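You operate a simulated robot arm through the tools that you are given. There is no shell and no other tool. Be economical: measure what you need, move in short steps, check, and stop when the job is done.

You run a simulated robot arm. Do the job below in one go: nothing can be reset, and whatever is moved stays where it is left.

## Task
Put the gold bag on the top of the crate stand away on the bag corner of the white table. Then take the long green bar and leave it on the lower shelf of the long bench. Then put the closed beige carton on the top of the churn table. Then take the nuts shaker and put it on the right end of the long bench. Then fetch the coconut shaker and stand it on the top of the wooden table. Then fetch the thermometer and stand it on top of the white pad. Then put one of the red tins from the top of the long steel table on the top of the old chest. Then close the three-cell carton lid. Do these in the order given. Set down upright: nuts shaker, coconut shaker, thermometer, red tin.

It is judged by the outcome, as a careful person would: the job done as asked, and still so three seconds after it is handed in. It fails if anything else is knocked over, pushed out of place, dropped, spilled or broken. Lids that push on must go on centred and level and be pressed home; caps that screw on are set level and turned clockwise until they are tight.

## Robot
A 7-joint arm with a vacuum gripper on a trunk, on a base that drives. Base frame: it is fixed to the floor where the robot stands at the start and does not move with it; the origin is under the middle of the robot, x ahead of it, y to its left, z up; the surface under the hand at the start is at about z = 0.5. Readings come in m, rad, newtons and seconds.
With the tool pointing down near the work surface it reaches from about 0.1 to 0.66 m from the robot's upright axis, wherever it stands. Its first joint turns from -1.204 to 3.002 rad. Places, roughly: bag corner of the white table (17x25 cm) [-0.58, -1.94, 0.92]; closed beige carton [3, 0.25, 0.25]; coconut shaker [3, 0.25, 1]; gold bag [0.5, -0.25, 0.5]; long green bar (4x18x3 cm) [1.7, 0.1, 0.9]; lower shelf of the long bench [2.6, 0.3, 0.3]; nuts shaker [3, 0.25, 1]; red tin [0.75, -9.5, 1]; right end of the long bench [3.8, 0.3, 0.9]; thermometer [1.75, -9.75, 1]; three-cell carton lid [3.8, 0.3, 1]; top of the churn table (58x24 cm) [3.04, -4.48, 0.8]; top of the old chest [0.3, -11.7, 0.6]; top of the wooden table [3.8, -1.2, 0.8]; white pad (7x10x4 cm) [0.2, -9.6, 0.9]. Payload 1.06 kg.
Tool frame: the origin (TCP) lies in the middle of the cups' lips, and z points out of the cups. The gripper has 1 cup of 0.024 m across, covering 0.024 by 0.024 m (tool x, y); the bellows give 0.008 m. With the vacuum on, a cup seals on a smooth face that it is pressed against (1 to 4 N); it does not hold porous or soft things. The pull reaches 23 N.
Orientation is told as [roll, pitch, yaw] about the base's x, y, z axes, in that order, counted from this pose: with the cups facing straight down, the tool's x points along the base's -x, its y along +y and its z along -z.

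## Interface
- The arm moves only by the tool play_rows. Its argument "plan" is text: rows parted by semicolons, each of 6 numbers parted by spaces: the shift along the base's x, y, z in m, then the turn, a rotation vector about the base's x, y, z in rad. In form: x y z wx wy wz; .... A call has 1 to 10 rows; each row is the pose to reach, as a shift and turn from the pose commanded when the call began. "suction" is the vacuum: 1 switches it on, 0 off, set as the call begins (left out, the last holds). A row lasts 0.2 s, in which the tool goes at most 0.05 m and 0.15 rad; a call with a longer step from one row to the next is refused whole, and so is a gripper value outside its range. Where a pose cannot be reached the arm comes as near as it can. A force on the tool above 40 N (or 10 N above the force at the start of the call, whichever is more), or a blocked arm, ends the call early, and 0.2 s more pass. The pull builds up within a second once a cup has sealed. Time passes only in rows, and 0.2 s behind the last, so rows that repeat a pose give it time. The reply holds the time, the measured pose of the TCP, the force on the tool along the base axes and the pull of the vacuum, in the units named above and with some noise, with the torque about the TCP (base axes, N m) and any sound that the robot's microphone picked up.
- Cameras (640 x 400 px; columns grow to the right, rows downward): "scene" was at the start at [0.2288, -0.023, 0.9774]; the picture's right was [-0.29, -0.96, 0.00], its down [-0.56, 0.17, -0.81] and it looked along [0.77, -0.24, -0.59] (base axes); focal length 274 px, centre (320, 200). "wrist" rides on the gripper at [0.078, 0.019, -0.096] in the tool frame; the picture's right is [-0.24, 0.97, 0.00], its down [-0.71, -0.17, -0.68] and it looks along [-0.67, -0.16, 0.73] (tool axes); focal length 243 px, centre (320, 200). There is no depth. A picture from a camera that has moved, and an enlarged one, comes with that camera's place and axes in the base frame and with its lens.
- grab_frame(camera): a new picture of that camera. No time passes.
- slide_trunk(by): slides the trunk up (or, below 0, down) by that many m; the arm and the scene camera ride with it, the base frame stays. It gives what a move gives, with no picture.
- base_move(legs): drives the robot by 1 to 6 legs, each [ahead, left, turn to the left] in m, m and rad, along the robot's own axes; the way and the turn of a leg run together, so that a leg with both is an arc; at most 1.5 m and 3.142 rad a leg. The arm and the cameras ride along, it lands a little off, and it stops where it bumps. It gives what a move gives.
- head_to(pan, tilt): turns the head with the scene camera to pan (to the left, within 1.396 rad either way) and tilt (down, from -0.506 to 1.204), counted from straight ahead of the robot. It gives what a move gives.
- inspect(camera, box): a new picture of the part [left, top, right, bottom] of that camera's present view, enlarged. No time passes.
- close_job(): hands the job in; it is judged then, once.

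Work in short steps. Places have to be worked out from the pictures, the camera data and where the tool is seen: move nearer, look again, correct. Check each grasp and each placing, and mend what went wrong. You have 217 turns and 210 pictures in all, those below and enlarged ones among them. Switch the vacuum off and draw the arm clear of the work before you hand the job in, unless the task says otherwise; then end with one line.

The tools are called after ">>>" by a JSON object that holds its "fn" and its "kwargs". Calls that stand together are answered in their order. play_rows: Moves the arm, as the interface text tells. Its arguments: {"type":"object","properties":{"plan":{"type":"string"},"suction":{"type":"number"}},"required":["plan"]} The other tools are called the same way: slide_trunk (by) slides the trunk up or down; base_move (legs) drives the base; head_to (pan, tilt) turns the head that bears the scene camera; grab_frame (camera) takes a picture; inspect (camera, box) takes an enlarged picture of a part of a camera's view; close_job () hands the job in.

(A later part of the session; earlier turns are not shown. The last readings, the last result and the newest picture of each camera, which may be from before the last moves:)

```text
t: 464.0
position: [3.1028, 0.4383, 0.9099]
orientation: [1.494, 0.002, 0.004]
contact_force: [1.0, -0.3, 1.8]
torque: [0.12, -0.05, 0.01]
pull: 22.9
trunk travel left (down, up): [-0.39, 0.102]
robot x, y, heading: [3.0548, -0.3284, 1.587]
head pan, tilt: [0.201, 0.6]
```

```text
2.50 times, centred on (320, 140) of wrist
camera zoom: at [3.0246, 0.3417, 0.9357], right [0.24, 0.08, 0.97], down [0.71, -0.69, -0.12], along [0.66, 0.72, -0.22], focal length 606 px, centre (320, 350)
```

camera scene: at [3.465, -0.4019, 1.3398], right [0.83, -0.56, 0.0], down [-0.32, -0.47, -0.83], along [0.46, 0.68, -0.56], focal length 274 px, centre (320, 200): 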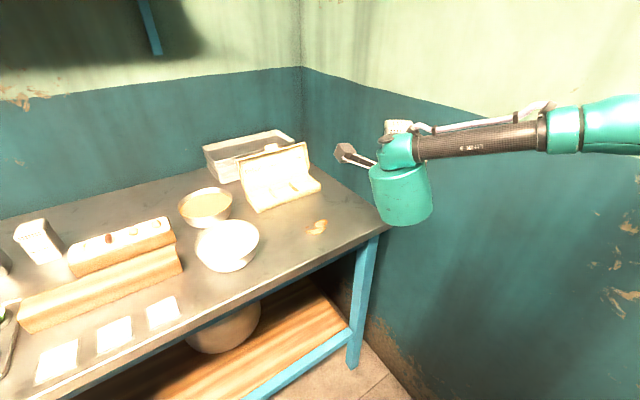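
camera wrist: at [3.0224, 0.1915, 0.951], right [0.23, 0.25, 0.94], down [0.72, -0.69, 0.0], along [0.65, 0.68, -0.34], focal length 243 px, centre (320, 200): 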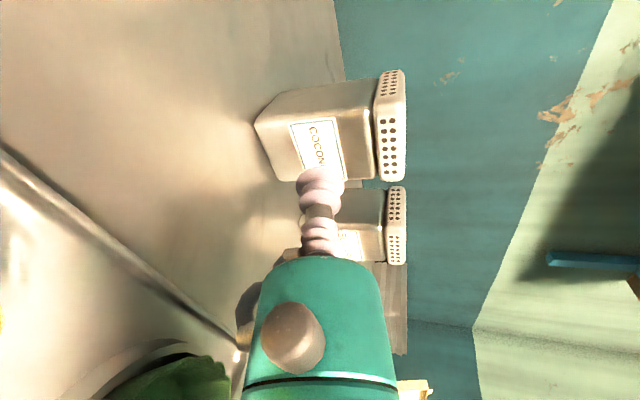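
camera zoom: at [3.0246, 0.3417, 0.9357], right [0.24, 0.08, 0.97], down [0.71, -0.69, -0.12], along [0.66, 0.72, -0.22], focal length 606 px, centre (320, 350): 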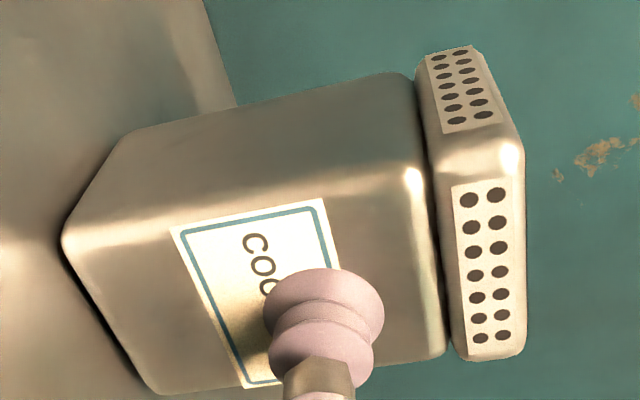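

Sealed. Lift, pull back, and raise the trunk.

>>> {"fn": "play_rows", "kwargs": {"plan": "0 0 0.01 0 0 0; 0 0 0.03 0 0 0; 0 0 0.06 0 0 0; 0 0 0.09 0 0 0; 0 -0.03 0.1 0 0 0; 0 -0.07 0.11 0 0 0; 0 -0.11 0.12 0 0 0; 0 -0.15 0.12 0 0 0; 0 -0.18 0.12 0 0 0; 0 -0.18 0.12 0 0 0"}}

>>> {"fn": "slide_trunk", "kwargs": {"by": 0.1}}

>>> {"fn": "base_move", "kwargs": {"legs": [[-0.55, 0, 0]]}}

>>> {"fn": "head_to", "kwargs": {"pan": -0.9, "tilt": 0.55}}

>>> {"fn": "grab_frame", "kwargs": {"camera": "scene"}}

```text
t: 466.2
position: [3.1007, 0.2564, 1.0286]
orientation: [1.494, 0.004, 0.003]
contact_force: [0.1, -0.3, -1.9]
torque: [-0.05, -0.02, 0.01]
pull: 23.4
trunk travel left (down, up): [-0.39, 0.102]
robot x, y, heading: [3.0616, -0.3235, 1.591]
head pan, tilt: [0.201, 0.6]
```

```text
t: 467.5
position: [3.1025, 0.2581, 1.127]
orientation: [1.491, 0.002, 0.005]
contact_force: [-0.4, 0.0, -1.0]
torque: [0.01, 0.02, 0.02]
pull: 22.3
trunk travel left (down, up): [-0.49, 0.002]
robot x, y, heading: [3.0536, -0.3241, 1.591]
head pan, tilt: [0.201, 0.6]
```

```text
t: 470.6
position: [3.1073, -0.2868, 1.1273]
orientation: [1.493, 0.001, 0.014]
contact_force: [0.3, -0.1, -1.4]
torque: [-0.07, -0.06, -0.01]
pull: 23.2
trunk travel left (down, up): [-0.49, 0.002]
robot x, y, heading: [3.0671, -0.8727, 1.596]
head pan, tilt: [0.201, 0.6]
```

```text
t: 472.0
position: [3.1075, -0.2866, 1.1288]
orientation: [1.493, 0.002, 0.014]
contact_force: [0.5, 1.0, -0.5]
torque: [-0.01, 0.01, -0.01]
pull: 23.2
trunk travel left (down, up): [-0.49, 0.002]
robot x, y, heading: [3.0693, -0.8712, 1.597]
head pan, tilt: [-0.901, 0.55]
```

```text
80 pictures are left
camera scene: at [3.1395, -0.8076, 1.3443], right [0.64, -0.77, 0.0], down [-0.4, -0.33, -0.85], along [0.65, 0.55, -0.52], focal length 274 px, centre (320, 200)
```

scene: 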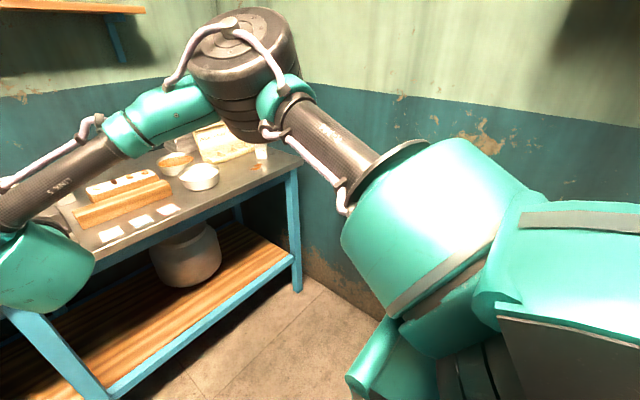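

Held well. Now position in front of the wooden table, facing +x.

>>> {"fn": "base_move", "kwargs": {"legs": [[-0.33, 0.25, 0], [0, 0, -1.6]]}}

>>> {"fn": "head_to", "kwargs": {"pan": 0.3, "tilt": 0.5}}

>>> {"fn": "grab_frame", "kwargs": {"camera": "scene"}}

```text
t: 478.7
position: [3.4132, -1.2691, 1.1284]
orientation: [1.493, 0.001, -1.597]
contact_force: [-0.3, -0.3, -1.6]
torque: [-0.03, 0.01, -0.01]
pull: 22.8
trunk travel left (down, up): [-0.49, 0.002]
robot x, y, heading: [2.8279, -1.2075, -0.013]
head pan, tilt: [-0.901, 0.55]
```

```text
t: 480.1
position: [3.4125, -1.2692, 1.128]
orientation: [1.494, 0.001, -1.598]
contact_force: [0.5, -0.5, -1.9]
torque: [0.0, 0.06, 0.02]
pull: 22.6
trunk travel left (down, up): [-0.49, 0.002]
robot x, y, heading: [2.8318, -1.2116, -0.012]
head pan, tilt: [0.3, 0.499]
```

```text
79 pictures are left
camera scene: at [2.9234, -1.1798, 1.3489], right [0.28, -0.96, 0.0], down [-0.46, -0.13, -0.88], along [0.84, 0.25, -0.48], focal length 274 px, centre (320, 200)
```

scene: 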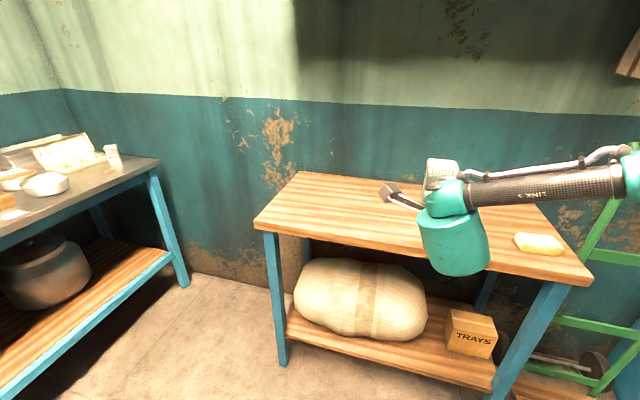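

The table's front edge is at x≈3.66, y from -0.71 to -1.73, mostly empty on the left half. I'll drive in and lower, aiming the shaker at about (3.84, -1.1).

>>> {"fn": "base_move", "kwargs": {"legs": [[0.3, 0.08, 0]]}}

>>> {"fn": "slide_trunk", "kwargs": {"by": -0.16}}

>>> {"fn": "play_rows", "kwargs": {"plan": "0.03 0 -0.01 0 0 0; 0.06 0 -0.03 0 0 0; 0.09 0 -0.05 0 0 0; 0.1 0 -0.075 0 0 0; 0.1 0 -0.075 0 0 0"}}

>>> {"fn": "grab_frame", "kwargs": {"camera": "wrist"}}

>>> {"fn": "grab_frame", "kwargs": {"camera": "scene"}}

```text
t: 482.1
position: [3.7109, -1.195, 1.1277]
orientation: [1.494, 0.001, -1.596]
contact_force: [0.3, 0.0, -1.1]
torque: [0.0, 0.04, -0.02]
pull: 23.3
trunk travel left (down, up): [-0.49, 0.002]
robot x, y, heading: [3.1291, -1.1351, -0.01]
head pan, tilt: [0.3, 0.499]
```

```text
t: 484.0
position: [3.7106, -1.1948, 0.9677]
orientation: [1.496, 0.001, -1.596]
contact_force: [-0.4, 0.9, -1.4]
torque: [-0.02, 0.02, -0.02]
pull: 23.1
trunk travel left (down, up): [-0.33, 0.162]
robot x, y, heading: [3.1301, -1.1342, -0.013]
head pan, tilt: [0.3, 0.499]
```

```text
t: 485.2
position: [3.812, -1.1962, 0.8946]
orientation: [1.498, 0.004, -1.594]
contact_force: [-1.3, 1.2, 8.1]
torque: [-0.03, 0.07, -0.05]
pull: 22.3
trunk travel left (down, up): [-0.33, 0.162]
robot x, y, heading: [3.1304, -1.1345, -0.008]
head pan, tilt: [0.3, 0.499]
```

```text
78 pictures are left
camera wrist: at [3.72, -1.117, 0.9205], right [0.07, -0.24, 0.97], down [-0.71, -0.69, -0.12], along [0.7, -0.68, -0.22], focal length 243 px, centre (320, 200)
```

wrist: 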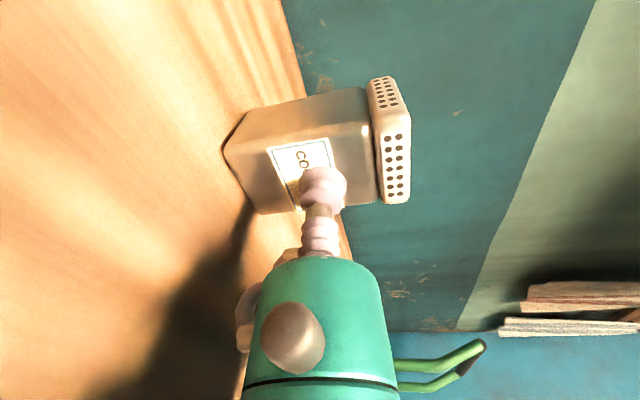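

```text
77 pictures are left
camera scene: at [3.3119, -1.1062, 1.1742], right [0.28, -0.96, 0.0], down [-0.46, -0.13, -0.88], along [0.84, 0.25, -0.48], focal length 274 px, centre (320, 200)
```

scene: 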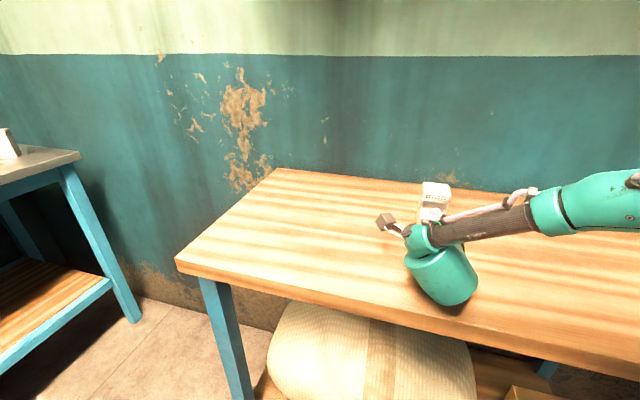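

Already in contact on the table (8 N at z 0.895). Release and withdraw straight back.

>>> {"fn": "play_rows", "kwargs": {"plan": "0 0 0.001 0 0 0; 0 0 0.001 0 0 0; 0 0 0.001 0 0 0; 0 0 0.001 0 0 0; -0.01 0 0.001 0 0 0; -0.03 0 0.003 0 0 0; -0.07 0 0.02 0 0 0; -0.11 0 0.05 0 0 0; -0.15 0 0.08 0 0 0", "suction": 0}}

>>> {"fn": "grab_frame", "kwargs": {"camera": "wrist"}}

```text
t: 487.2
position: [3.6592, -1.195, 0.9762]
orientation: [1.497, 0.0, -1.596]
contact_force: [0.4, -0.3, 0.3]
torque: [-0.05, -0.03, 0.01]
pull: 0.0
trunk travel left (down, up): [-0.33, 0.162]
robot x, y, heading: [3.1294, -1.1349, -0.013]
head pan, tilt: [0.3, 0.499]
```

```text
76 pictures are left
camera wrist: at [3.5672, -1.1162, 1.0024], right [0.07, -0.24, 0.97], down [-0.71, -0.69, -0.12], along [0.7, -0.68, -0.22], focal length 243 px, centre (320, 200)
```

wrist: 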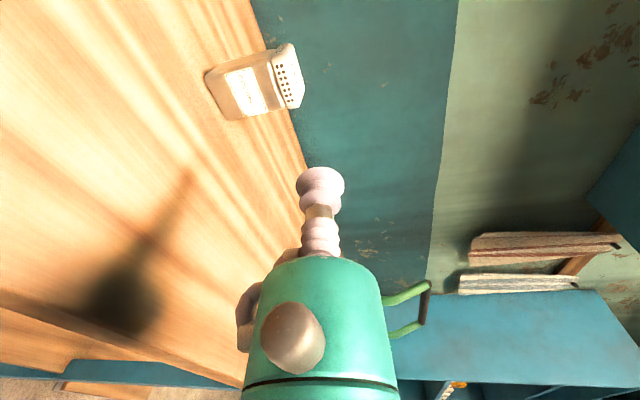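

COCONUT stands upright on the wooden table. Next the thermometer, far down at y≈-9.7. I'll retract and drive out to the passage.

>>> {"fn": "play_rows", "kwargs": {"plan": "-0.03 0.01 0.03 0 0 0; -0.06 0.02 0.06 0 0 0; -0.1 0.04 0.08 0 0 0; -0.14 0.05 0.1 0 0 0; -0.16 0.06 0.12 0 0 0"}}

>>> {"fn": "base_move", "kwargs": {"legs": [[-0.5, 0, 0], [0, -1.3, 0], [0, 0, -1.558], [0, -1.3, 0], [0, -1.15, 0]]}}

>>> {"fn": "head_to", "kwargs": {"pan": 0.1, "tilt": 0.25}}

```text
t: 488.4
position: [3.5081, -1.1376, 1.0873]
orientation: [1.476, -0.009, -1.621]
contact_force: [-0.3, 0.1, -0.2]
torque: [-0.01, 0.01, 0.0]
pull: 0.0
trunk travel left (down, up): [-0.33, 0.162]
robot x, y, heading: [3.1268, -1.1358, -0.016]
head pan, tilt: [0.3, 0.499]
```

```text
t: 515.6
position: [1.4457, -2.8014, 1.0852]
orientation: [1.479, -0.015, 3.111]
contact_force: [0.6, 0.0, 0.4]
torque: [-0.03, 0.01, 0.01]
pull: 0.1
trunk travel left (down, up): [-0.33, 0.162]
robot x, y, heading: [1.4457, -2.4231, -1.569]
head pan, tilt: [0.3, 0.499]
stopped in leg 4: the robot was blocked; the commanded pose is now the measured one
```

```text
t: 516.4
position: [1.4452, -2.8028, 1.0865]
orientation: [1.477, -0.011, 3.109]
contact_force: [-0.4, -0.2, -0.1]
torque: [0.01, -0.02, -0.01]
pull: 0.1
trunk travel left (down, up): [-0.33, 0.162]
robot x, y, heading: [1.4411, -2.4189, -1.559]
head pan, tilt: [0.099, 0.25]
```

The base bumped at x≈1.45, probably the urn's stand. I'll move away to the left and look to check that nothing was displaced.

>>> {"fn": "base_move", "kwargs": {"legs": [[0, 0.08, 0]]}}

>>> {"fn": "head_to", "kwargs": {"pan": -1.2, "tilt": 0.6}}

>>> {"fn": "grab_frame", "kwargs": {"camera": "scene"}}

```text
t: 517.7
position: [1.5241, -2.8005, 1.0874]
orientation: [1.478, -0.012, 3.109]
contact_force: [-0.1, 0.1, 0.4]
torque: [-0.01, -0.04, -0.02]
pull: 0.1
trunk travel left (down, up): [-0.33, 0.162]
robot x, y, heading: [1.5139, -2.4216, -1.563]
head pan, tilt: [0.099, 0.25]
```

```text
t: 519.2
position: [1.52, -2.805, 1.0794]
orientation: [1.47, -0.035, 3.098]
contact_force: [-0.4, 0.0, -0.2]
torque: [0.01, 0.01, -0.03]
pull: 0.1
trunk travel left (down, up): [-0.33, 0.162]
robot x, y, heading: [1.5151, -2.4204, -1.564]
head pan, tilt: [-1.201, 0.6]
```

```text
75 pictures are left
camera scene: at [1.5082, -2.603, 1.1749], right [-0.99, 0.14, 0.0], down [0.07, 0.47, -0.88], along [-0.13, -0.87, -0.47], focal length 274 px, centre (320, 200)
```

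scene: 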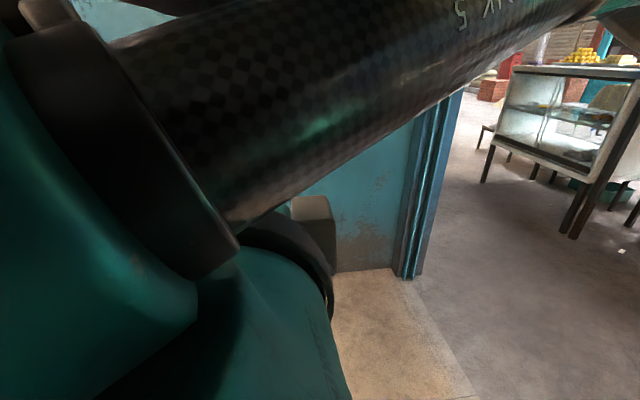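

The forearm is too close to the head. I'll extend the arm forward a bit and then look right again.

>>> {"fn": "play_rows", "kwargs": {"plan": "0 -0.04 0 0 0 0; 0 -0.08 0 0 0 0; 0 -0.12 0 0 0 0; 0 -0.15 0 0 0 0; 0 -0.15 0 0 0 0"}}

>>> {"fn": "head_to", "kwargs": {"pan": -1.3, "tilt": 0.6}}

>>> {"fn": "grab_frame", "kwargs": {"camera": "scene"}}

```text
t: 520.4
position: [1.5245, -2.9527, 1.0879]
orientation: [1.478, -0.014, 3.109]
contact_force: [0.3, 0.4, 0.8]
torque: [0.02, -0.03, -0.03]
pull: 0.0
trunk travel left (down, up): [-0.33, 0.162]
robot x, y, heading: [1.5196, -2.4213, -1.563]
head pan, tilt: [-1.201, 0.6]
```

```text
t: 521.1
position: [1.5243, -2.9514, 1.0878]
orientation: [1.479, -0.013, 3.11]
contact_force: [0.3, -0.6, 0.5]
torque: [-0.01, 0.01, 0.01]
pull: 0.0
trunk travel left (down, up): [-0.33, 0.162]
robot x, y, heading: [1.5179, -2.4192, -1.556]
head pan, tilt: [-1.3, 0.6]
```

```text
74 pictures are left
camera scene: at [1.4362, -2.5369, 1.1649], right [-0.27, 0.96, 0.0], down [0.54, 0.15, -0.83], along [-0.79, -0.23, -0.56], focal length 274 px, centre (320, 200)
```

scene: 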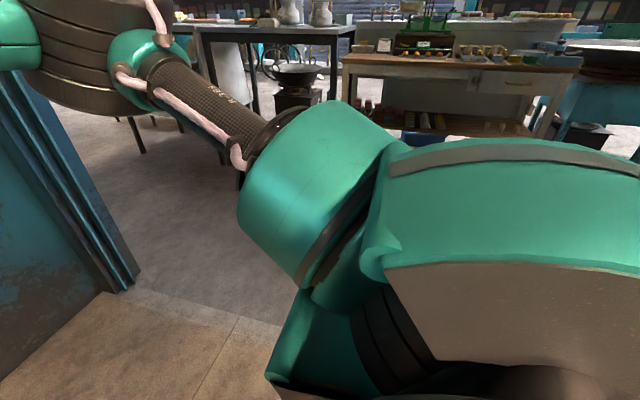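

Can't see the urn from here. I'll move away from it to y≈-2.8, face -x and look toward it before passing.

>>> {"fn": "base_move", "kwargs": {"legs": [[0.38, 0.05, 0], [0, 0, -1.571]]}}

>>> {"fn": "head_to", "kwargs": {"pan": -0.6, "tilt": 0.5}}

>>> {"fn": "grab_frame", "kwargs": {"camera": "scene"}}

```text
t: 527.3
position: [1.0424, -2.8177, 1.0862]
orientation: [1.478, -0.013, 1.55]
contact_force: [-0.8, 0.1, -0.1]
torque: [-0.03, -0.03, -0.05]
pull: 0.0
trunk travel left (down, up): [-0.33, 0.162]
robot x, y, heading: [1.5719, -2.8084, -3.126]
head pan, tilt: [-1.3, 0.6]
```

```text
t: 528.4
position: [1.0407, -2.8179, 1.0875]
orientation: [1.479, -0.015, 1.548]
contact_force: [0.1, -0.1, -0.3]
torque: [-0.01, -0.02, -0.04]
pull: 0.1
trunk travel left (down, up): [-0.33, 0.162]
robot x, y, heading: [1.5721, -2.8083, -3.126]
head pan, tilt: [-0.6, 0.499]
```

```text
73 pictures are left
camera scene: at [1.4029, -2.7554, 1.174], right [0.55, 0.83, 0.0], down [0.4, -0.26, -0.88], along [-0.73, 0.48, -0.48], focal length 274 px, centre (320, 200)
```

scene: 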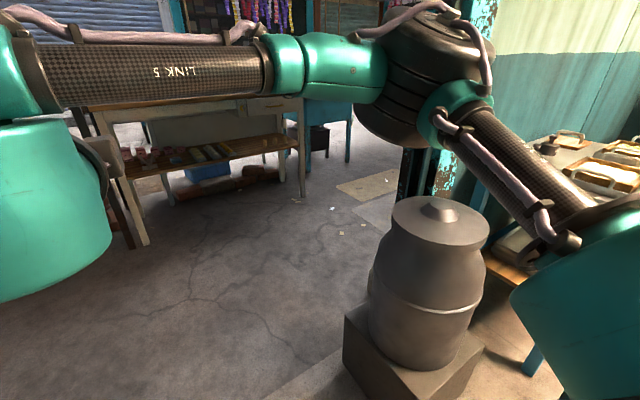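

The urn is upright on its block, undisturbed. Drive through the doorway and down the passage to y≈-6, then shift toward the street side and look.

>>> {"fn": "base_move", "kwargs": {"legs": [[1.42, 0, 0], [0, 0, 1.571], [1.45, 0, 0], [1.45, 0, 0], [0.3, 0, 0]]}}

>>> {"fn": "head_to", "kwargs": {"pan": -0.2, "tilt": 0.2}}

>>> {"fn": "grab_frame", "kwargs": {"camera": "scene"}}

```text
t: 554.5
position: [0.0544, -6.5515, 1.0857]
orientation: [1.478, -0.013, 3.064]
contact_force: [-0.6, 0.2, 0.4]
torque: [-0.01, 0.01, -0.02]
pull: 0.0
trunk travel left (down, up): [-0.33, 0.162]
robot x, y, heading: [0.0692, -6.0166, -1.61]
head pan, tilt: [-0.6, 0.499]
```

```text
t: 555.4
position: [0.0534, -6.5524, 1.0873]
orientation: [1.479, -0.015, 3.063]
contact_force: [-0.4, -0.1, -0.1]
torque: [-0.01, -0.04, -0.04]
pull: 0.1
trunk travel left (down, up): [-0.33, 0.162]
robot x, y, heading: [0.071, -6.0213, -1.61]
head pan, tilt: [-0.201, 0.201]
```

```text
72 pictures are left
camera scene: at [0.0468, -6.2032, 1.2016], right [-0.97, 0.24, 0.0], down [0.05, 0.19, -0.98], along [-0.23, -0.95, -0.2], focal length 274 px, centre (320, 200)
```

scene: 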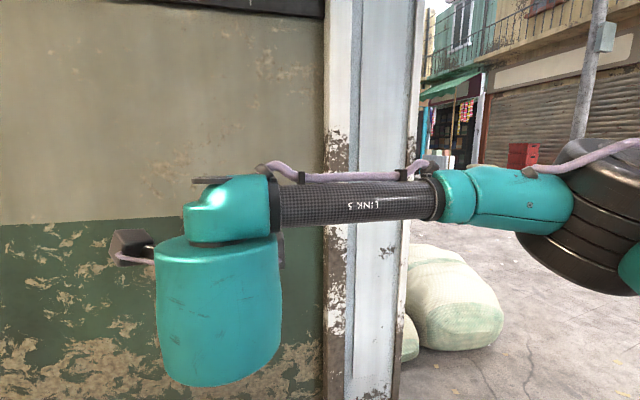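

A wall with sacks beside it lies ahead; I need to go around on the street side (x≈-2.1). Strafe right and look.

>>> {"fn": "base_move", "kwargs": {"legs": [[0, -1.5, 0.04], [0, -0.7, 0]]}}

>>> {"fn": "head_to", "kwargs": {"pan": 0.5, "tilt": 0.25}}

>>> {"fn": "grab_frame", "kwargs": {"camera": "scene"}}

```text
t: 564.4
position: [-0.9407, -6.529, 1.0859]
orientation: [1.478, -0.014, 3.095]
contact_force: [-0.5, 0.4, -0.1]
torque: [0.03, -0.01, 0.0]
pull: 0.0
trunk travel left (down, up): [-0.33, 0.162]
robot x, y, heading: [-0.9398, -5.9981, -1.577]
head pan, tilt: [-0.201, 0.201]
stopped in leg 1: the robot was blocked; the commanded pose is now the measured one
```

```text
t: 565.5
position: [-0.9414, -6.5284, 1.0873]
orientation: [1.478, -0.013, 3.096]
contact_force: [-0.7, 0.9, -0.2]
torque: [0.01, 0.0, -0.02]
pull: 0.1
trunk travel left (down, up): [-0.33, 0.162]
robot x, y, heading: [-0.9399, -5.9935, -1.577]
head pan, tilt: [0.499, 0.25]
```

```text
71 pictures are left
camera scene: at [-0.8944, -6.1719, 1.1971], right [-0.88, -0.47, 0.0], down [-0.12, 0.22, -0.97], along [0.46, -0.85, -0.25], focal length 274 px, centre (320, 200)
```

scene: 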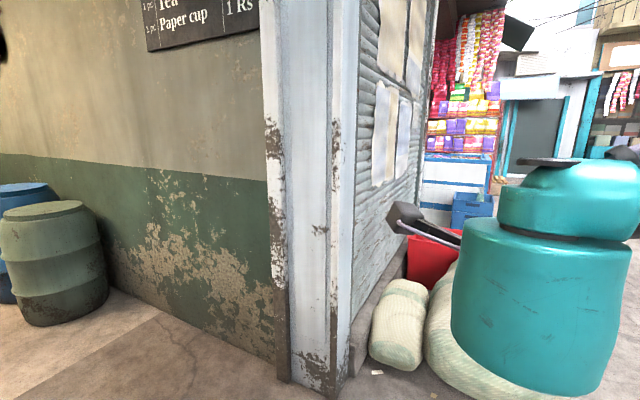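

Blocked again at x≈-0.94 by something to the right. Back off slightly and look right.

>>> {"fn": "base_move", "kwargs": {"legs": [[0, 0.1, 0]]}}

>>> {"fn": "head_to", "kwargs": {"pan": -0.7, "tilt": 0.5}}

>>> {"fn": "grab_frame", "kwargs": {"camera": "scene"}}

```text
t: 567.0
position: [-0.8406, -6.53, 1.0868]
orientation: [1.479, -0.014, 3.096]
contact_force: [-0.5, -0.3, 0.3]
torque: [0.01, -0.02, -0.01]
pull: 0.0
trunk travel left (down, up): [-0.33, 0.162]
robot x, y, heading: [-0.8431, -5.998, -1.574]
head pan, tilt: [0.499, 0.25]
```

```text
t: 568.4
position: [-0.8411, -6.5301, 1.0876]
orientation: [1.478, -0.015, 3.098]
contact_force: [0.1, 0.0, 0.1]
torque: [0.05, -0.01, -0.01]
pull: 0.1
trunk travel left (down, up): [-0.33, 0.162]
robot x, y, heading: [-0.8396, -5.9955, -1.578]
head pan, tilt: [-0.7, 0.499]
```

```text
70 pictures are left
camera scene: at [-0.8977, -6.1595, 1.174], right [-0.76, 0.65, 0.0], down [0.31, 0.36, -0.88], along [-0.57, -0.67, -0.48], focal length 274 px, centre (320, 200)
```

scene: 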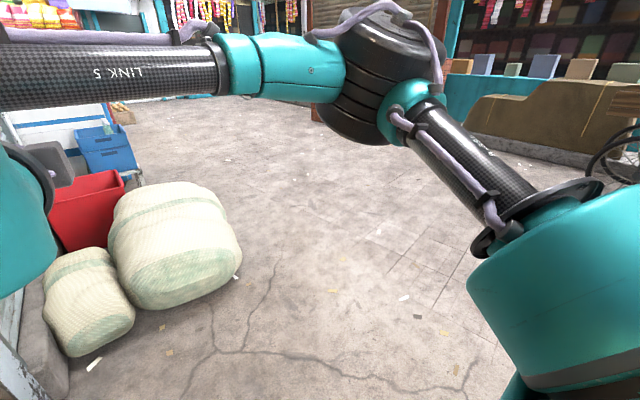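

The way ahead-right is open; the obstacle is to the right rear. Move forward a little first, then strafe right past the sacks.

>>> {"fn": "base_move", "kwargs": {"legs": [[0.35, 0, 0], [0.2, -1.3, 0], [1.2, 0, 0]]}}

>>> {"fn": "head_to", "kwargs": {"pan": 0.5, "tilt": 0.25}}

>>> {"fn": "grab_frame", "kwargs": {"camera": "scene"}}

```text
t: 587.8
position: [-2.2221, -8.2686, 1.087]
orientation: [1.477, -0.015, 3.069]
contact_force: [-1.2, 0.3, 0.6]
torque: [-0.01, 0.0, 0.04]
pull: 0.2
trunk travel left (down, up): [-0.33, 0.162]
robot x, y, heading: [-2.2048, -7.7381, -1.607]
head pan, tilt: [-0.7, 0.499]
```

```text
t: 589.2
position: [-2.2236, -8.2674, 1.087]
orientation: [1.479, -0.014, 3.068]
contact_force: [0.5, -0.2, -0.5]
torque: [-0.04, 0.01, -0.03]
pull: 0.1
trunk travel left (down, up): [-0.33, 0.162]
robot x, y, heading: [-2.2063, -7.7356, -1.603]
head pan, tilt: [0.499, 0.25]
```

```text
69 pictures are left
camera scene: at [-2.1667, -7.9121, 1.1971], right [-0.89, -0.45, 0.0], down [-0.11, 0.22, -0.97], along [0.44, -0.87, -0.25], focal length 274 px, centre (320, 200)
```

scene: 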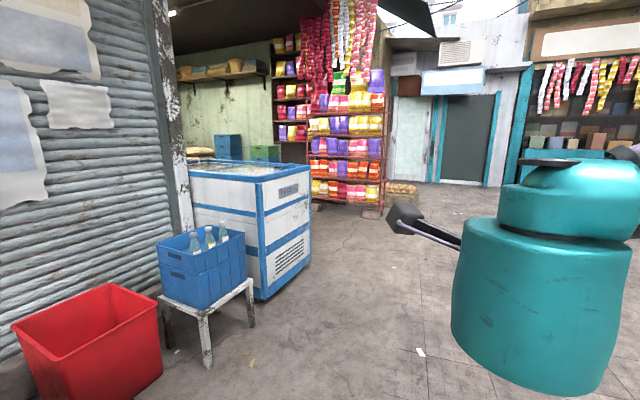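

There's a shop past the freezer, entered from around y≈-10.7. Drive down and face into it.

>>> {"fn": "base_move", "kwargs": {"legs": [[1.4, 0, 0.03], [1.4, 0, 0], [0, 0, 1.571]]}}

>>> {"fn": "head_to", "kwargs": {"pan": 0.25, "tilt": 0.2}}

>>> {"fn": "grab_frame", "kwargs": {"camera": "scene"}}

```text
t: 606.8
position: [-1.6867, -10.544, 1.0864]
orientation: [1.478, -0.014, -1.571]
contact_force: [0.6, 0.6, 0.2]
torque: [-0.01, 0.02, 0.05]
pull: 0.0
trunk travel left (down, up): [-0.33, 0.162]
robot x, y, heading: [-2.2177, -10.5637, 0.036]
head pan, tilt: [0.499, 0.25]
```

```text
t: 607.5
position: [-1.6847, -10.5441, 1.0875]
orientation: [1.477, -0.015, -1.574]
contact_force: [0.2, -0.1, 0.5]
torque: [-0.03, 0.01, 0.0]
pull: 0.1
trunk travel left (down, up): [-0.33, 0.162]
robot x, y, heading: [-2.2144, -10.5676, 0.036]
head pan, tilt: [0.25, 0.201]
```

```text
68 pictures are left
camera scene: at [-2.0308, -10.5336, 1.2017], right [0.29, -0.96, 0.0], down [-0.19, -0.06, -0.98], along [0.94, 0.28, -0.2], focal length 274 px, centre (320, 200)
```

scene: 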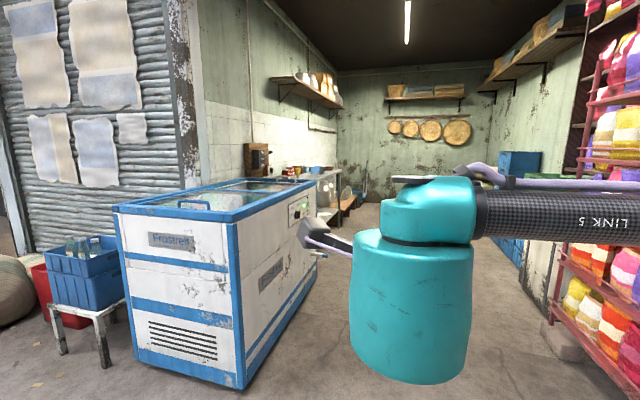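

The steel table is along the left wall past the freezer; corridor y from -9.85 to -11.6. Drive in, then turn to face the table.

>>> {"fn": "base_move", "kwargs": {"legs": [[1.4, -0.05, -0.036], [1.0, 0, 0], [0, 0, 1.2]]}}

>>> {"fn": "head_to", "kwargs": {"pan": 0.3, "tilt": 0.4}}

>>> {"fn": "grab_frame", "kwargs": {"camera": "scene"}}

>>> {"fn": "head_to", "kwargs": {"pan": -0.45, "tilt": 0.4}}

>>> {"fn": "grab_frame", "kwargs": {"camera": "scene"}}

```text
t: 622.4
position: [0.3962, -10.0958, 1.0876]
orientation: [1.477, -0.015, -0.425]
contact_force: [0.1, -0.5, -0.5]
torque: [0.02, 0.01, -0.01]
pull: 0.0
trunk travel left (down, up): [-0.33, 0.162]
robot x, y, heading: [0.2015, -10.5835, 1.184]
head pan, tilt: [0.25, 0.201]
```

```text
t: 623.1
position: [0.3976, -10.0955, 1.0881]
orientation: [1.478, -0.015, -0.424]
contact_force: [-0.6, 0.8, 0.6]
torque: [0.0, -0.03, 0.05]
pull: 0.0
trunk travel left (down, up): [-0.33, 0.162]
robot x, y, heading: [0.2002, -10.5883, 1.186]
head pan, tilt: [0.3, 0.4]
```

```text
67 pictures are left
camera scene: at [0.2442, -10.4056, 1.1832], right [1.0, -0.08, 0.0], down [-0.03, -0.39, -0.92], along [0.08, 0.92, -0.39], focal length 274 px, centre (320, 200)
```

scene: 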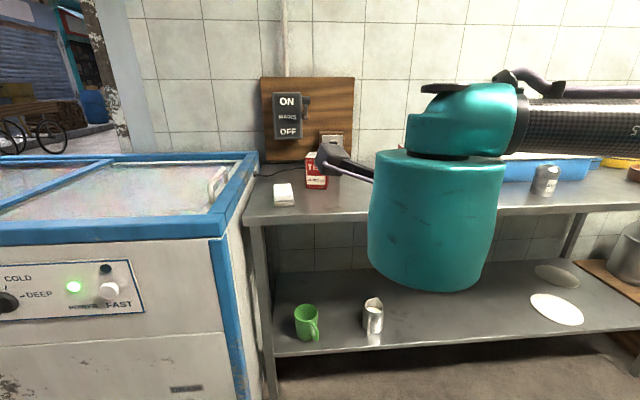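

```text
t: 624.2
position: [0.3973, -10.0957, 1.0872]
orientation: [1.479, -0.014, -0.426]
contact_force: [-0.4, 0.8, 0.9]
torque: [0.0, -0.01, 0.01]
pull: 0.1
trunk travel left (down, up): [-0.33, 0.162]
robot x, y, heading: [0.1994, -10.5895, 1.187]
head pan, tilt: [-0.45, 0.4]
```

```text
66 pictures are left
camera scene: at [0.305, -10.4357, 1.1831], right [0.67, -0.74, 0.0], down [-0.29, -0.26, -0.92], along [0.68, 0.62, -0.39], focal length 274 px, centre (320, 200)
```

scene: 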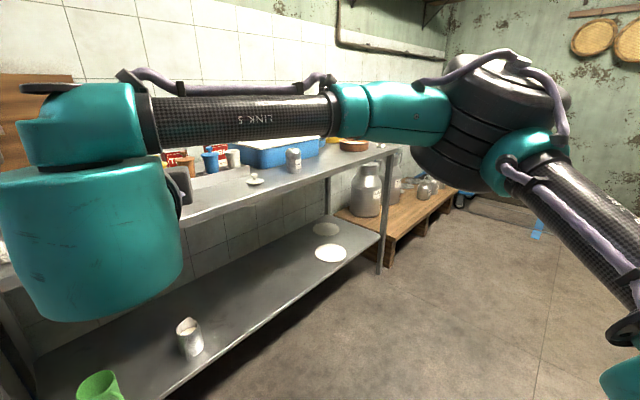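

I'll zoom into the table top to identify the thermometer and the red tins.

>>> {"fn": "inspect", "kwargs": {"camera": "scene", "box": [150, 120, 410, 230]}}

```text
2.46 times, centred on (280, 175) of scene
camera zoom: at [0.305, -10.4357, 1.1831], right [0.67, -0.74, 0.0], down [-0.29, -0.26, -0.92], along [0.68, 0.62, -0.39], focal length 676 px, centre (418, 262)
```

zoom: 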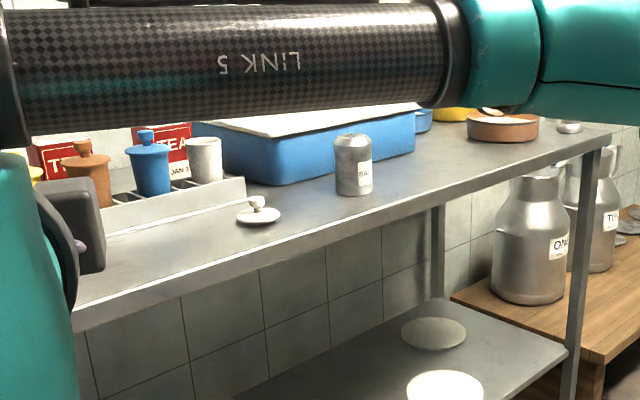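

The thermometer should be at the table's right end (x≈1.6–1.8). I'll move along the table to look there.

>>> {"fn": "base_move", "kwargs": {"legs": [[0, 0, 0.385], [0, -1.0, 0]]}}

>>> {"fn": "head_to", "kwargs": {"pan": -0.35, "tilt": 0.45}}

>>> {"fn": "grab_frame", "kwargs": {"camera": "scene"}}

```text
t: 634.5
position: [1.2099, -10.0711, 1.0874]
orientation: [1.479, -0.013, -0.059]
contact_force: [0.2, 0.1, -0.3]
torque: [-0.04, 0.02, -0.01]
pull: 0.1
trunk travel left (down, up): [-0.33, 0.162]
robot x, y, heading: [1.203, -10.6054, 1.556]
head pan, tilt: [-0.45, 0.4]
```

```text
t: 635.1
position: [1.211, -10.0704, 1.0875]
orientation: [1.478, -0.015, -0.058]
contact_force: [-0.1, -0.1, 0.2]
torque: [-0.02, 0.0, -0.01]
pull: 0.1
trunk travel left (down, up): [-0.33, 0.162]
robot x, y, heading: [1.1998, -10.5973, 1.553]
head pan, tilt: [-0.351, 0.45]
```

```text
64 pictures are left
camera scene: at [1.2381, -10.4187, 1.1785], right [0.93, -0.36, 0.0], down [-0.16, -0.41, -0.9], along [0.33, 0.84, -0.44], focal length 274 px, centre (320, 200)
```

scene: 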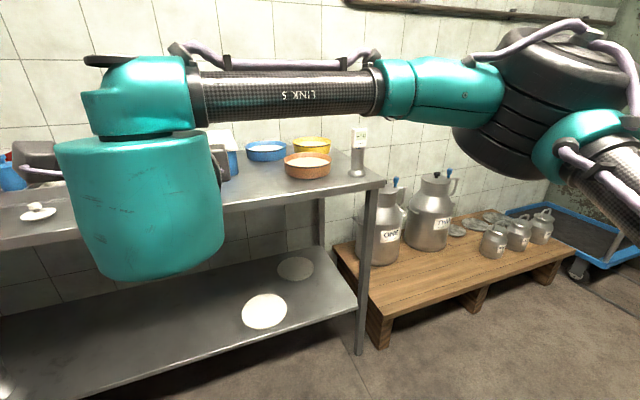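

The device at the right end (white face on a stem with a round base) looks like the thermometer. Zoom in.

>>> {"fn": "inspect", "kwargs": {"camera": "scene", "box": [270, 100, 430, 200]}}

```text
4.00 times, centred on (350, 150) of scene
camera zoom: at [1.2381, -10.4187, 1.1785], right [0.93, -0.36, 0.0], down [-0.16, -0.41, -0.9], along [0.33, 0.84, -0.44], focal length 1098 px, centre (200, 400)
```

zoom: 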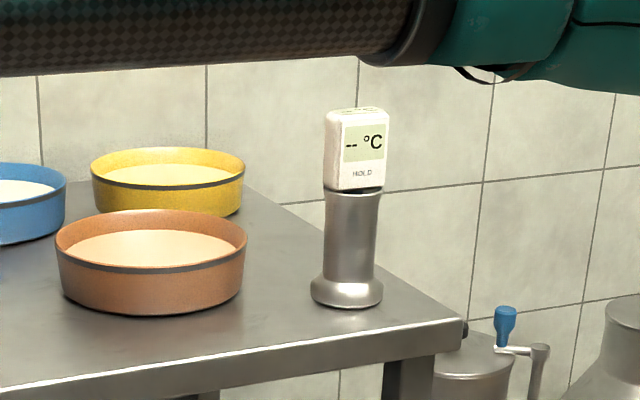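

That's the thermometer (display reads °C), at about (1.71, -9.58), ~0.16 m tall on a table at z≈0.82. I'll grip its flat white front face with the horizontal tool. Drive closer and view with the wrist camera.

>>> {"fn": "base_move", "kwargs": {"legs": [[0, -0.45, 0.015], [0.25, 0, 0]]}}

>>> {"fn": "play_rows", "kwargs": {"plan": "0 0 -0.03 0.04 0 0.03; 0 0 -0.07 0.07 0 0.05; 0 0 -0.1 0.07 0 0.05; 0 0 -0.13 0.07 0 0.05; 0 0 -0.13 0.07 0 0.05"}}

>>> {"fn": "grab_frame", "kwargs": {"camera": "wrist"}}

```text
t: 641.0
position: [1.6529, -9.8282, 1.0873]
orientation: [1.479, -0.014, -0.046]
contact_force: [0.5, 0.0, -0.1]
torque: [-0.02, 0.0, 0.0]
pull: 0.1
trunk travel left (down, up): [-0.33, 0.162]
robot x, y, heading: [1.6539, -10.358, 1.562]
head pan, tilt: [-0.351, 0.45]
```

```text
t: 642.2
position: [1.6516, -9.828, 0.9577]
orientation: [1.549, -0.012, 0.005]
contact_force: [0.1, 0.1, -1.0]
torque: [-0.03, 0.03, 0.03]
pull: 0.0
trunk travel left (down, up): [-0.33, 0.162]
robot x, y, heading: [1.6537, -10.361, 1.567]
head pan, tilt: [-0.351, 0.45]
```

```text
62 pictures are left
camera wrist: at [1.5737, -9.9254, 0.9772], right [0.22, 0.02, 0.97], down [0.71, -0.69, -0.15], along [0.66, 0.73, -0.17], focal length 243 px, centre (320, 200)
```

wrist: 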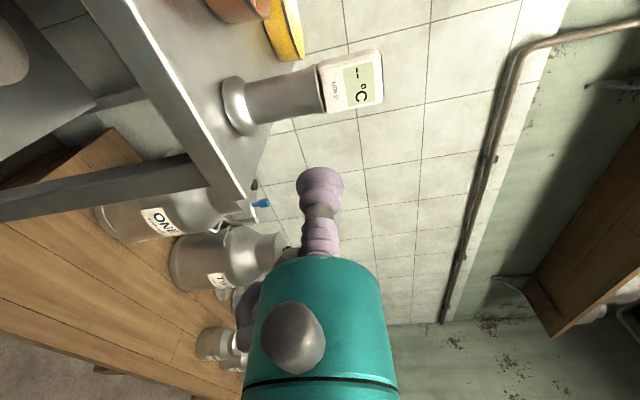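

Triangulated: thermometer head at (1.643, -9.711, 0.985). Raise to that height, align, and approach with suction.

>>> {"fn": "play_rows", "kwargs": {"plan": "-0.009 0 0.027 0 0 0; -0.009 0.03 0.027 0 0 0; -0.009 0.06 0.027 0 0 0; -0.009 0.07 0.027 0 0 0; -0.009 0.07 0.027 0 0 0", "suction": 1}}

>>> {"fn": "inspect", "kwargs": {"camera": "wrist", "box": [160, 0, 480, 220]}}

```text
t: 643.4
position: [1.643, -9.7574, 0.9841]
orientation: [1.548, -0.013, 0.004]
contact_force: [0.2, 0.5, 0.7]
torque: [-0.01, 0.02, 0.03]
pull: 0.1
trunk travel left (down, up): [-0.33, 0.162]
robot x, y, heading: [1.6511, -10.3612, 1.566]
head pan, tilt: [-0.351, 0.45]
```

```text
1.82 times, centred on (320, 110) of wrist
camera zoom: at [1.5636, -9.8555, 1.0052], right [0.22, 0.02, 0.97], down [0.71, -0.69, -0.15], along [0.66, 0.73, -0.17], focal length 441 px, centre (320, 364)
```

zoom: 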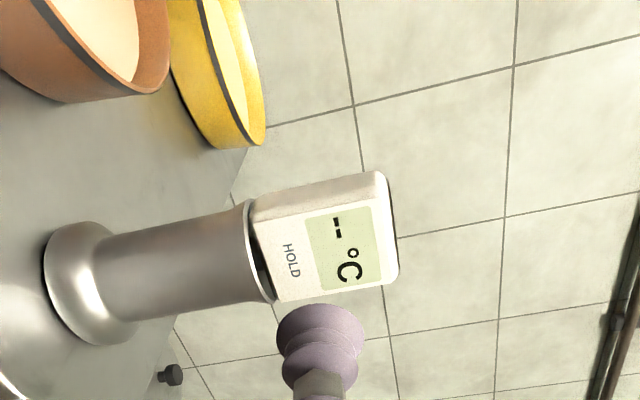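

Good alignment; continue the approach the last ~3.5 cm, shifting 4 mm left.

>>> {"fn": "play_rows", "kwargs": {"plan": "-0.004 0.012 0.003 0 0 0; -0.004 0.022 0.003 0 0 0; -0.004 0.027 0.003 0 0 0; -0.004 0.031 0.003 0 0 0; -0.004 0.035 0.003 0 0 0; -0.004 0.039 0.003 0 0 0; -0.004 0.039 0.003 0 0 0"}}

>>> {"fn": "inspect", "kwargs": {"camera": "wrist", "box": [160, 40, 480, 240]}}

```text
t: 645.0
position: [1.6381, -9.7193, 0.9888]
orientation: [1.547, -0.014, 0.008]
contact_force: [0.4, 0.3, -0.1]
torque: [0.03, 0.0, -0.04]
pull: 0.0
trunk travel left (down, up): [-0.33, 0.162]
robot x, y, heading: [1.65, -10.3627, 1.569]
head pan, tilt: [-0.351, 0.45]
```

```text
2.00 times, centred on (320, 140) of wrist
camera zoom: at [1.5614, -9.8163, 1.0078], right [0.22, 0.02, 0.97], down [0.71, -0.69, -0.15], along [0.66, 0.73, -0.17], focal length 485 px, centre (320, 320)
```

zoom: 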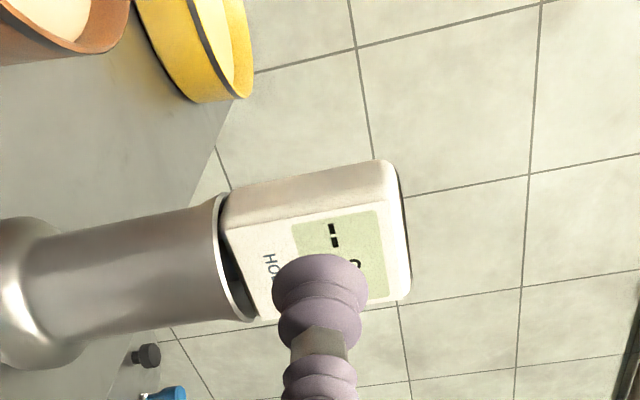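

Nearly touching and well centred. A few more millimetres.

>>> {"fn": "play_rows", "kwargs": {"plan": "-0.001 0.004 0 0 0 0; -0.001 0.008 0 0 0 0; -0.001 0.011 0 0 0 0; -0.001 0.014 0 0 0 0; -0.001 0.014 0 0 0 0"}}

```text
t: 646.2
position: [1.6374, -9.7057, 0.9875]
orientation: [1.549, -0.013, 0.004]
contact_force: [-0.4, 0.2, 0.4]
torque: [-0.01, -0.04, 0.0]
pull: 0.1
trunk travel left (down, up): [-0.33, 0.162]
robot x, y, heading: [1.6516, -10.3624, 1.563]
head pan, tilt: [-0.351, 0.45]
```

>>> {"fn": "inspect", "kwargs": {"camera": "wrist", "box": [160, 40, 480, 240]}}

```text
2.00 times, centred on (320, 140) of wrist
camera zoom: at [1.5602, -9.8026, 1.0075], right [0.22, 0.02, 0.97], down [0.71, -0.69, -0.15], along [0.66, 0.73, -0.17], focal length 485 px, centre (320, 320)
```

zoom: 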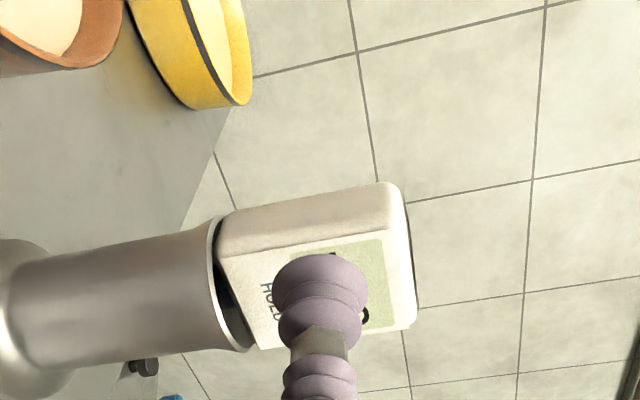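

Still closing. Shift 4 mm right and continue.

>>> {"fn": "play_rows", "kwargs": {"plan": "0.004 0.003 0 0 0 0; 0.004 0.006 0 0 0 0; 0.004 0.009 0 0 0 0; 0.004 0.012 0 0 0 0; 0.004 0.015 0 0 0 0; 0.004 0.015 0 0 0 0"}}

>>> {"fn": "inspect", "kwargs": {"camera": "wrist", "box": [160, 40, 480, 240]}}

```text
t: 647.6
position: [1.6435, -9.69, 0.9873]
orientation: [1.548, -0.013, 0.006]
contact_force: [0.1, -0.3, 0.2]
torque: [-0.03, 0.02, 0.02]
pull: 0.0
trunk travel left (down, up): [-0.33, 0.162]
robot x, y, heading: [1.6559, -10.3588, 1.563]
head pan, tilt: [-0.351, 0.45]
```

```text
2.00 times, centred on (320, 140) of wrist
camera zoom: at [1.5643, -9.7874, 1.008], right [0.22, 0.02, 0.97], down [0.71, -0.69, -0.15], along [0.66, 0.73, -0.17], focal length 485 px, centre (320, 320)
```

zoom: 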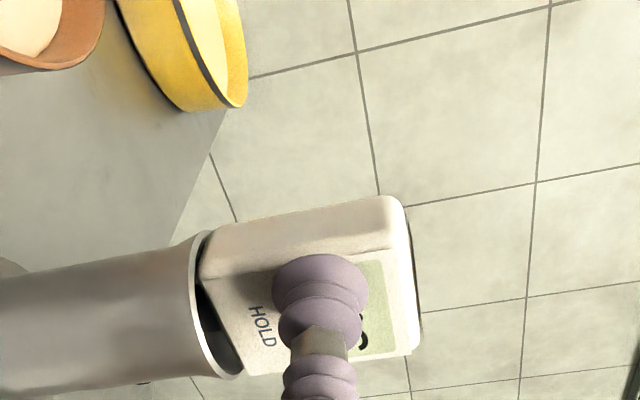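

Recomputing from these views puts the face at y≈-9.67 with centre x≈1.666. Shift 2.2 cm right and approach.

>>> {"fn": "play_rows", "kwargs": {"plan": "0.012 0 -0.002 0 0 0; 0.022 0.003 -0.003 0 0 0; 0.022 0.008 -0.003 0 0 0; 0.022 0.012 -0.003 0 0 0; 0.022 0.016 -0.003 0 0 0; 0.022 0.02 -0.003 0 0 0; 0.022 0.024 -0.003 0 0 0; 0.022 0.024 -0.003 0 0 0"}}

>>> {"fn": "inspect", "kwargs": {"camera": "wrist", "box": [160, 40, 480, 240]}}

```text
t: 649.4
position: [1.6638, -9.6683, 0.9869]
orientation: [1.551, -0.012, 0.002]
contact_force: [3.2, -13.1, 9.7]
torque: [-0.26, -0.05, 0.07]
pull: 22.4
trunk travel left (down, up): [-0.33, 0.162]
robot x, y, heading: [1.6527, -10.3607, 1.563]
head pan, tilt: [-0.351, 0.45]
```

```text
2.00 times, centred on (320, 140) of wrist
camera zoom: at [1.5864, -9.7656, 1.007], right [0.22, 0.02, 0.97], down [0.71, -0.69, -0.15], along [0.66, 0.73, -0.17], focal length 485 px, centre (320, 320)
```

zoom: 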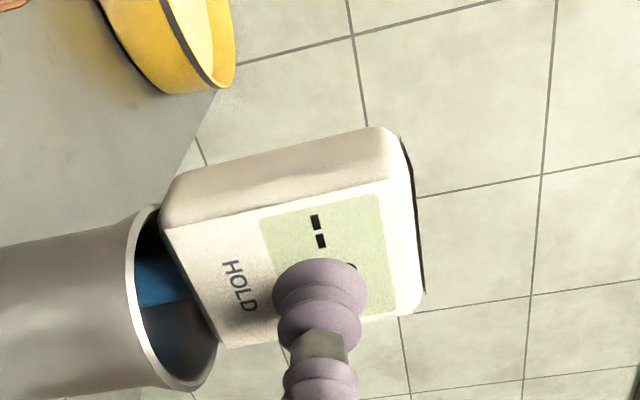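

Sealed. The white thermometer actually sits in the steel holder; I've pressed it a bit. I'll relieve the pressure and lift straight up slowly.

>>> {"fn": "play_rows", "kwargs": {"plan": "0 -0.004 0 0 0 0; 0 -0.007 0.003 0 0 0; 0 -0.007 0.01 0 0 0; 0 -0.007 0.02 0 0 0; 0 -0.007 0.02 0 0 0"}}

>>> {"fn": "inspect", "kwargs": {"camera": "wrist", "box": [100, 40, 480, 280]}}

```text
t: 650.6
position: [1.6648, -9.6722, 1.0048]
orientation: [1.547, -0.012, 0.005]
contact_force: [-0.2, -0.3, -0.5]
torque: [-0.02, 0.0, -0.02]
pull: 23.2
trunk travel left (down, up): [-0.33, 0.162]
robot x, y, heading: [1.6536, -10.3598, 1.566]
head pan, tilt: [-0.351, 0.45]
```

```text
1.67 times, centred on (290, 160) of wrist
camera zoom: at [1.5862, -9.7704, 1.0243], right [0.22, 0.02, 0.97], down [0.71, -0.69, -0.15], along [0.66, 0.73, -0.17], focal length 404 px, centre (370, 267)
```

zoom: 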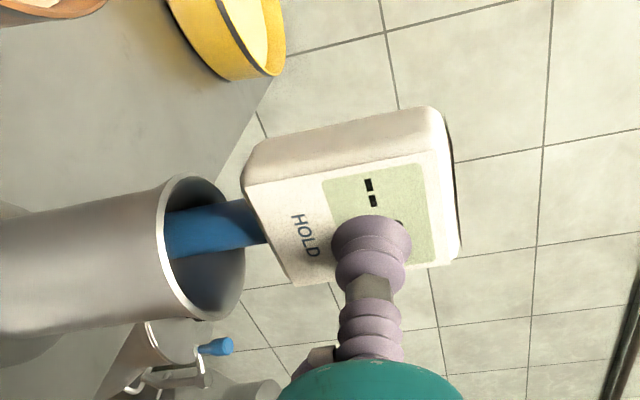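

The thermometer has a blue stem inside the holder. Keep lifting straight up until the stem is clear.

>>> {"fn": "play_rows", "kwargs": {"plan": "0.002 -0.001 0.015 0 0 0; 0.003 -0.002 0.03 0 0 0; 0.003 -0.002 0.05 0 0 0; 0.003 -0.002 0.05 0 0 0"}}

>>> {"fn": "inspect", "kwargs": {"camera": "wrist", "box": [0, 0, 480, 300]}}

```text
t: 651.6
position: [1.6675, -9.6745, 1.0535]
orientation: [1.547, -0.012, 0.002]
contact_force: [0.2, 0.2, 0.0]
torque: [0.02, 0.01, -0.01]
pull: 23.7
trunk travel left (down, up): [-0.33, 0.162]
robot x, y, heading: [1.6522, -10.3584, 1.568]
head pan, tilt: [-0.351, 0.45]
```

```text
1.33 times, centred on (240, 150) of wrist
camera zoom: at [1.5899, -9.7715, 1.0746], right [0.22, 0.02, 0.97], down [0.71, -0.69, -0.15], along [0.66, 0.73, -0.17], focal length 324 px, centre (427, 267)
```

zoom: 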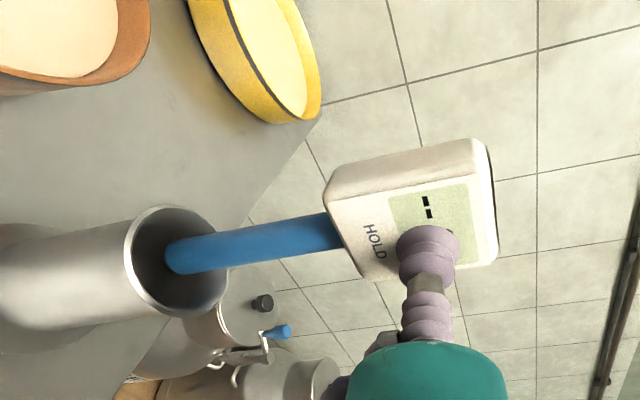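

Nearly out. Lift another 7 cm and confirm it's clear of the holder.

>>> {"fn": "play_rows", "kwargs": {"plan": "0 0 0.02 0 0 0; 0 0 0.04 0 0 0; 0 0 0.07 0 0 0; 0 0 0.07 0 0 0"}}

>>> {"fn": "grab_frame", "kwargs": {"camera": "wrist"}}

```text
t: 652.6
position: [1.6704, -9.6734, 1.1256]
orientation: [1.548, -0.011, 0.002]
contact_force: [0.5, 0.0, -0.3]
torque: [-0.03, 0.0, -0.04]
pull: 23.6
trunk travel left (down, up): [-0.33, 0.162]
robot x, y, heading: [1.6473, -10.3589, 1.563]
head pan, tilt: [-0.351, 0.45]
```

```text
54 pictures are left
camera wrist: at [1.5911, -9.771, 1.1461], right [0.22, 0.02, 0.97], down [0.71, -0.69, -0.15], along [0.67, 0.73, -0.17], focal length 243 px, centre (320, 200)
```

wrist: 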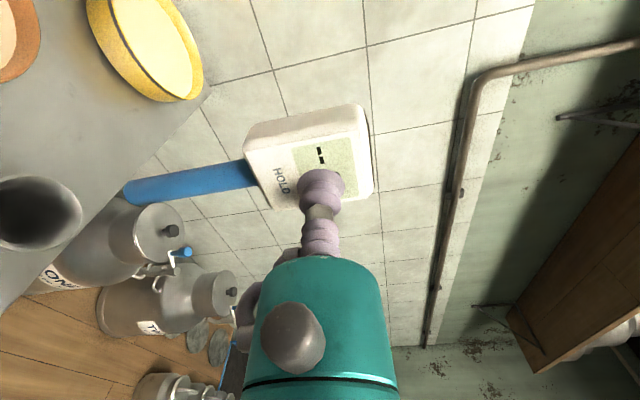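

The thermometer (head plus blue rod, rod end ~12 cm below the cup) is free and the holder is undisturbed. Now drive to the white pad and inspect it.

>>> {"fn": "base_move", "kwargs": {"legs": [[-0.3, 0, 0], [0, 1.45, 0]]}}

>>> {"fn": "head_to", "kwargs": {"pan": 0.3, "tilt": 0.5}}

>>> {"fn": "grab_frame", "kwargs": {"camera": "scene"}}

```text
t: 667.2
position: [0.2171, -9.9572, 1.126]
orientation: [1.549, -0.014, -0.006]
contact_force: [-0.5, 0.2, -1.2]
torque: [0.05, 0.02, 0.02]
pull: 22.5
trunk travel left (down, up): [-0.33, 0.162]
robot x, y, heading: [0.1905, -10.6436, 1.558]
head pan, tilt: [-0.351, 0.45]
```

```text
t: 668.2
position: [0.2185, -9.9562, 1.1252]
orientation: [1.547, -0.013, -0.007]
contact_force: [0.7, 0.6, -1.3]
torque: [-0.02, -0.03, 0.04]
pull: 22.7
trunk travel left (down, up): [-0.33, 0.162]
robot x, y, heading: [0.1929, -10.642, 1.553]
head pan, tilt: [0.3, 0.499]
```

```text
53 pictures are left
camera scene: at [0.17, -10.4569, 1.174], right [0.96, 0.28, 0.0], down [0.13, -0.46, -0.88], along [-0.24, 0.84, -0.48], focal length 274 px, centre (320, 200)
```

scene: 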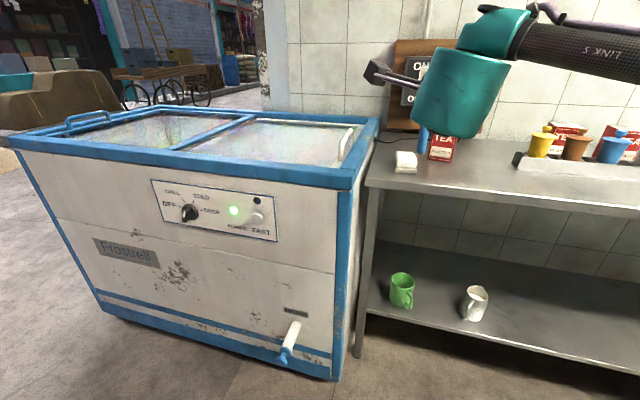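

>>> {"fn": "inspect", "kwargs": {"camera": "scene", "box": [340, 100, 500, 200]}}

```text
4.00 times, centred on (420, 150) of scene
camera zoom: at [0.17, -10.4569, 1.174], right [0.96, 0.28, 0.0], down [0.13, -0.46, -0.88], along [-0.24, 0.84, -0.48], focal length 1098 px, centre (-80, 400)
```

zoom: 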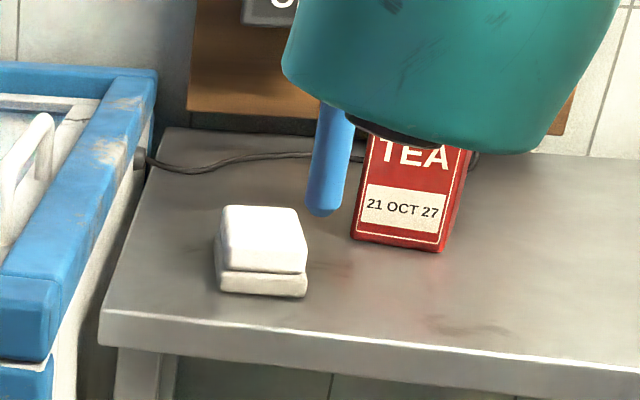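

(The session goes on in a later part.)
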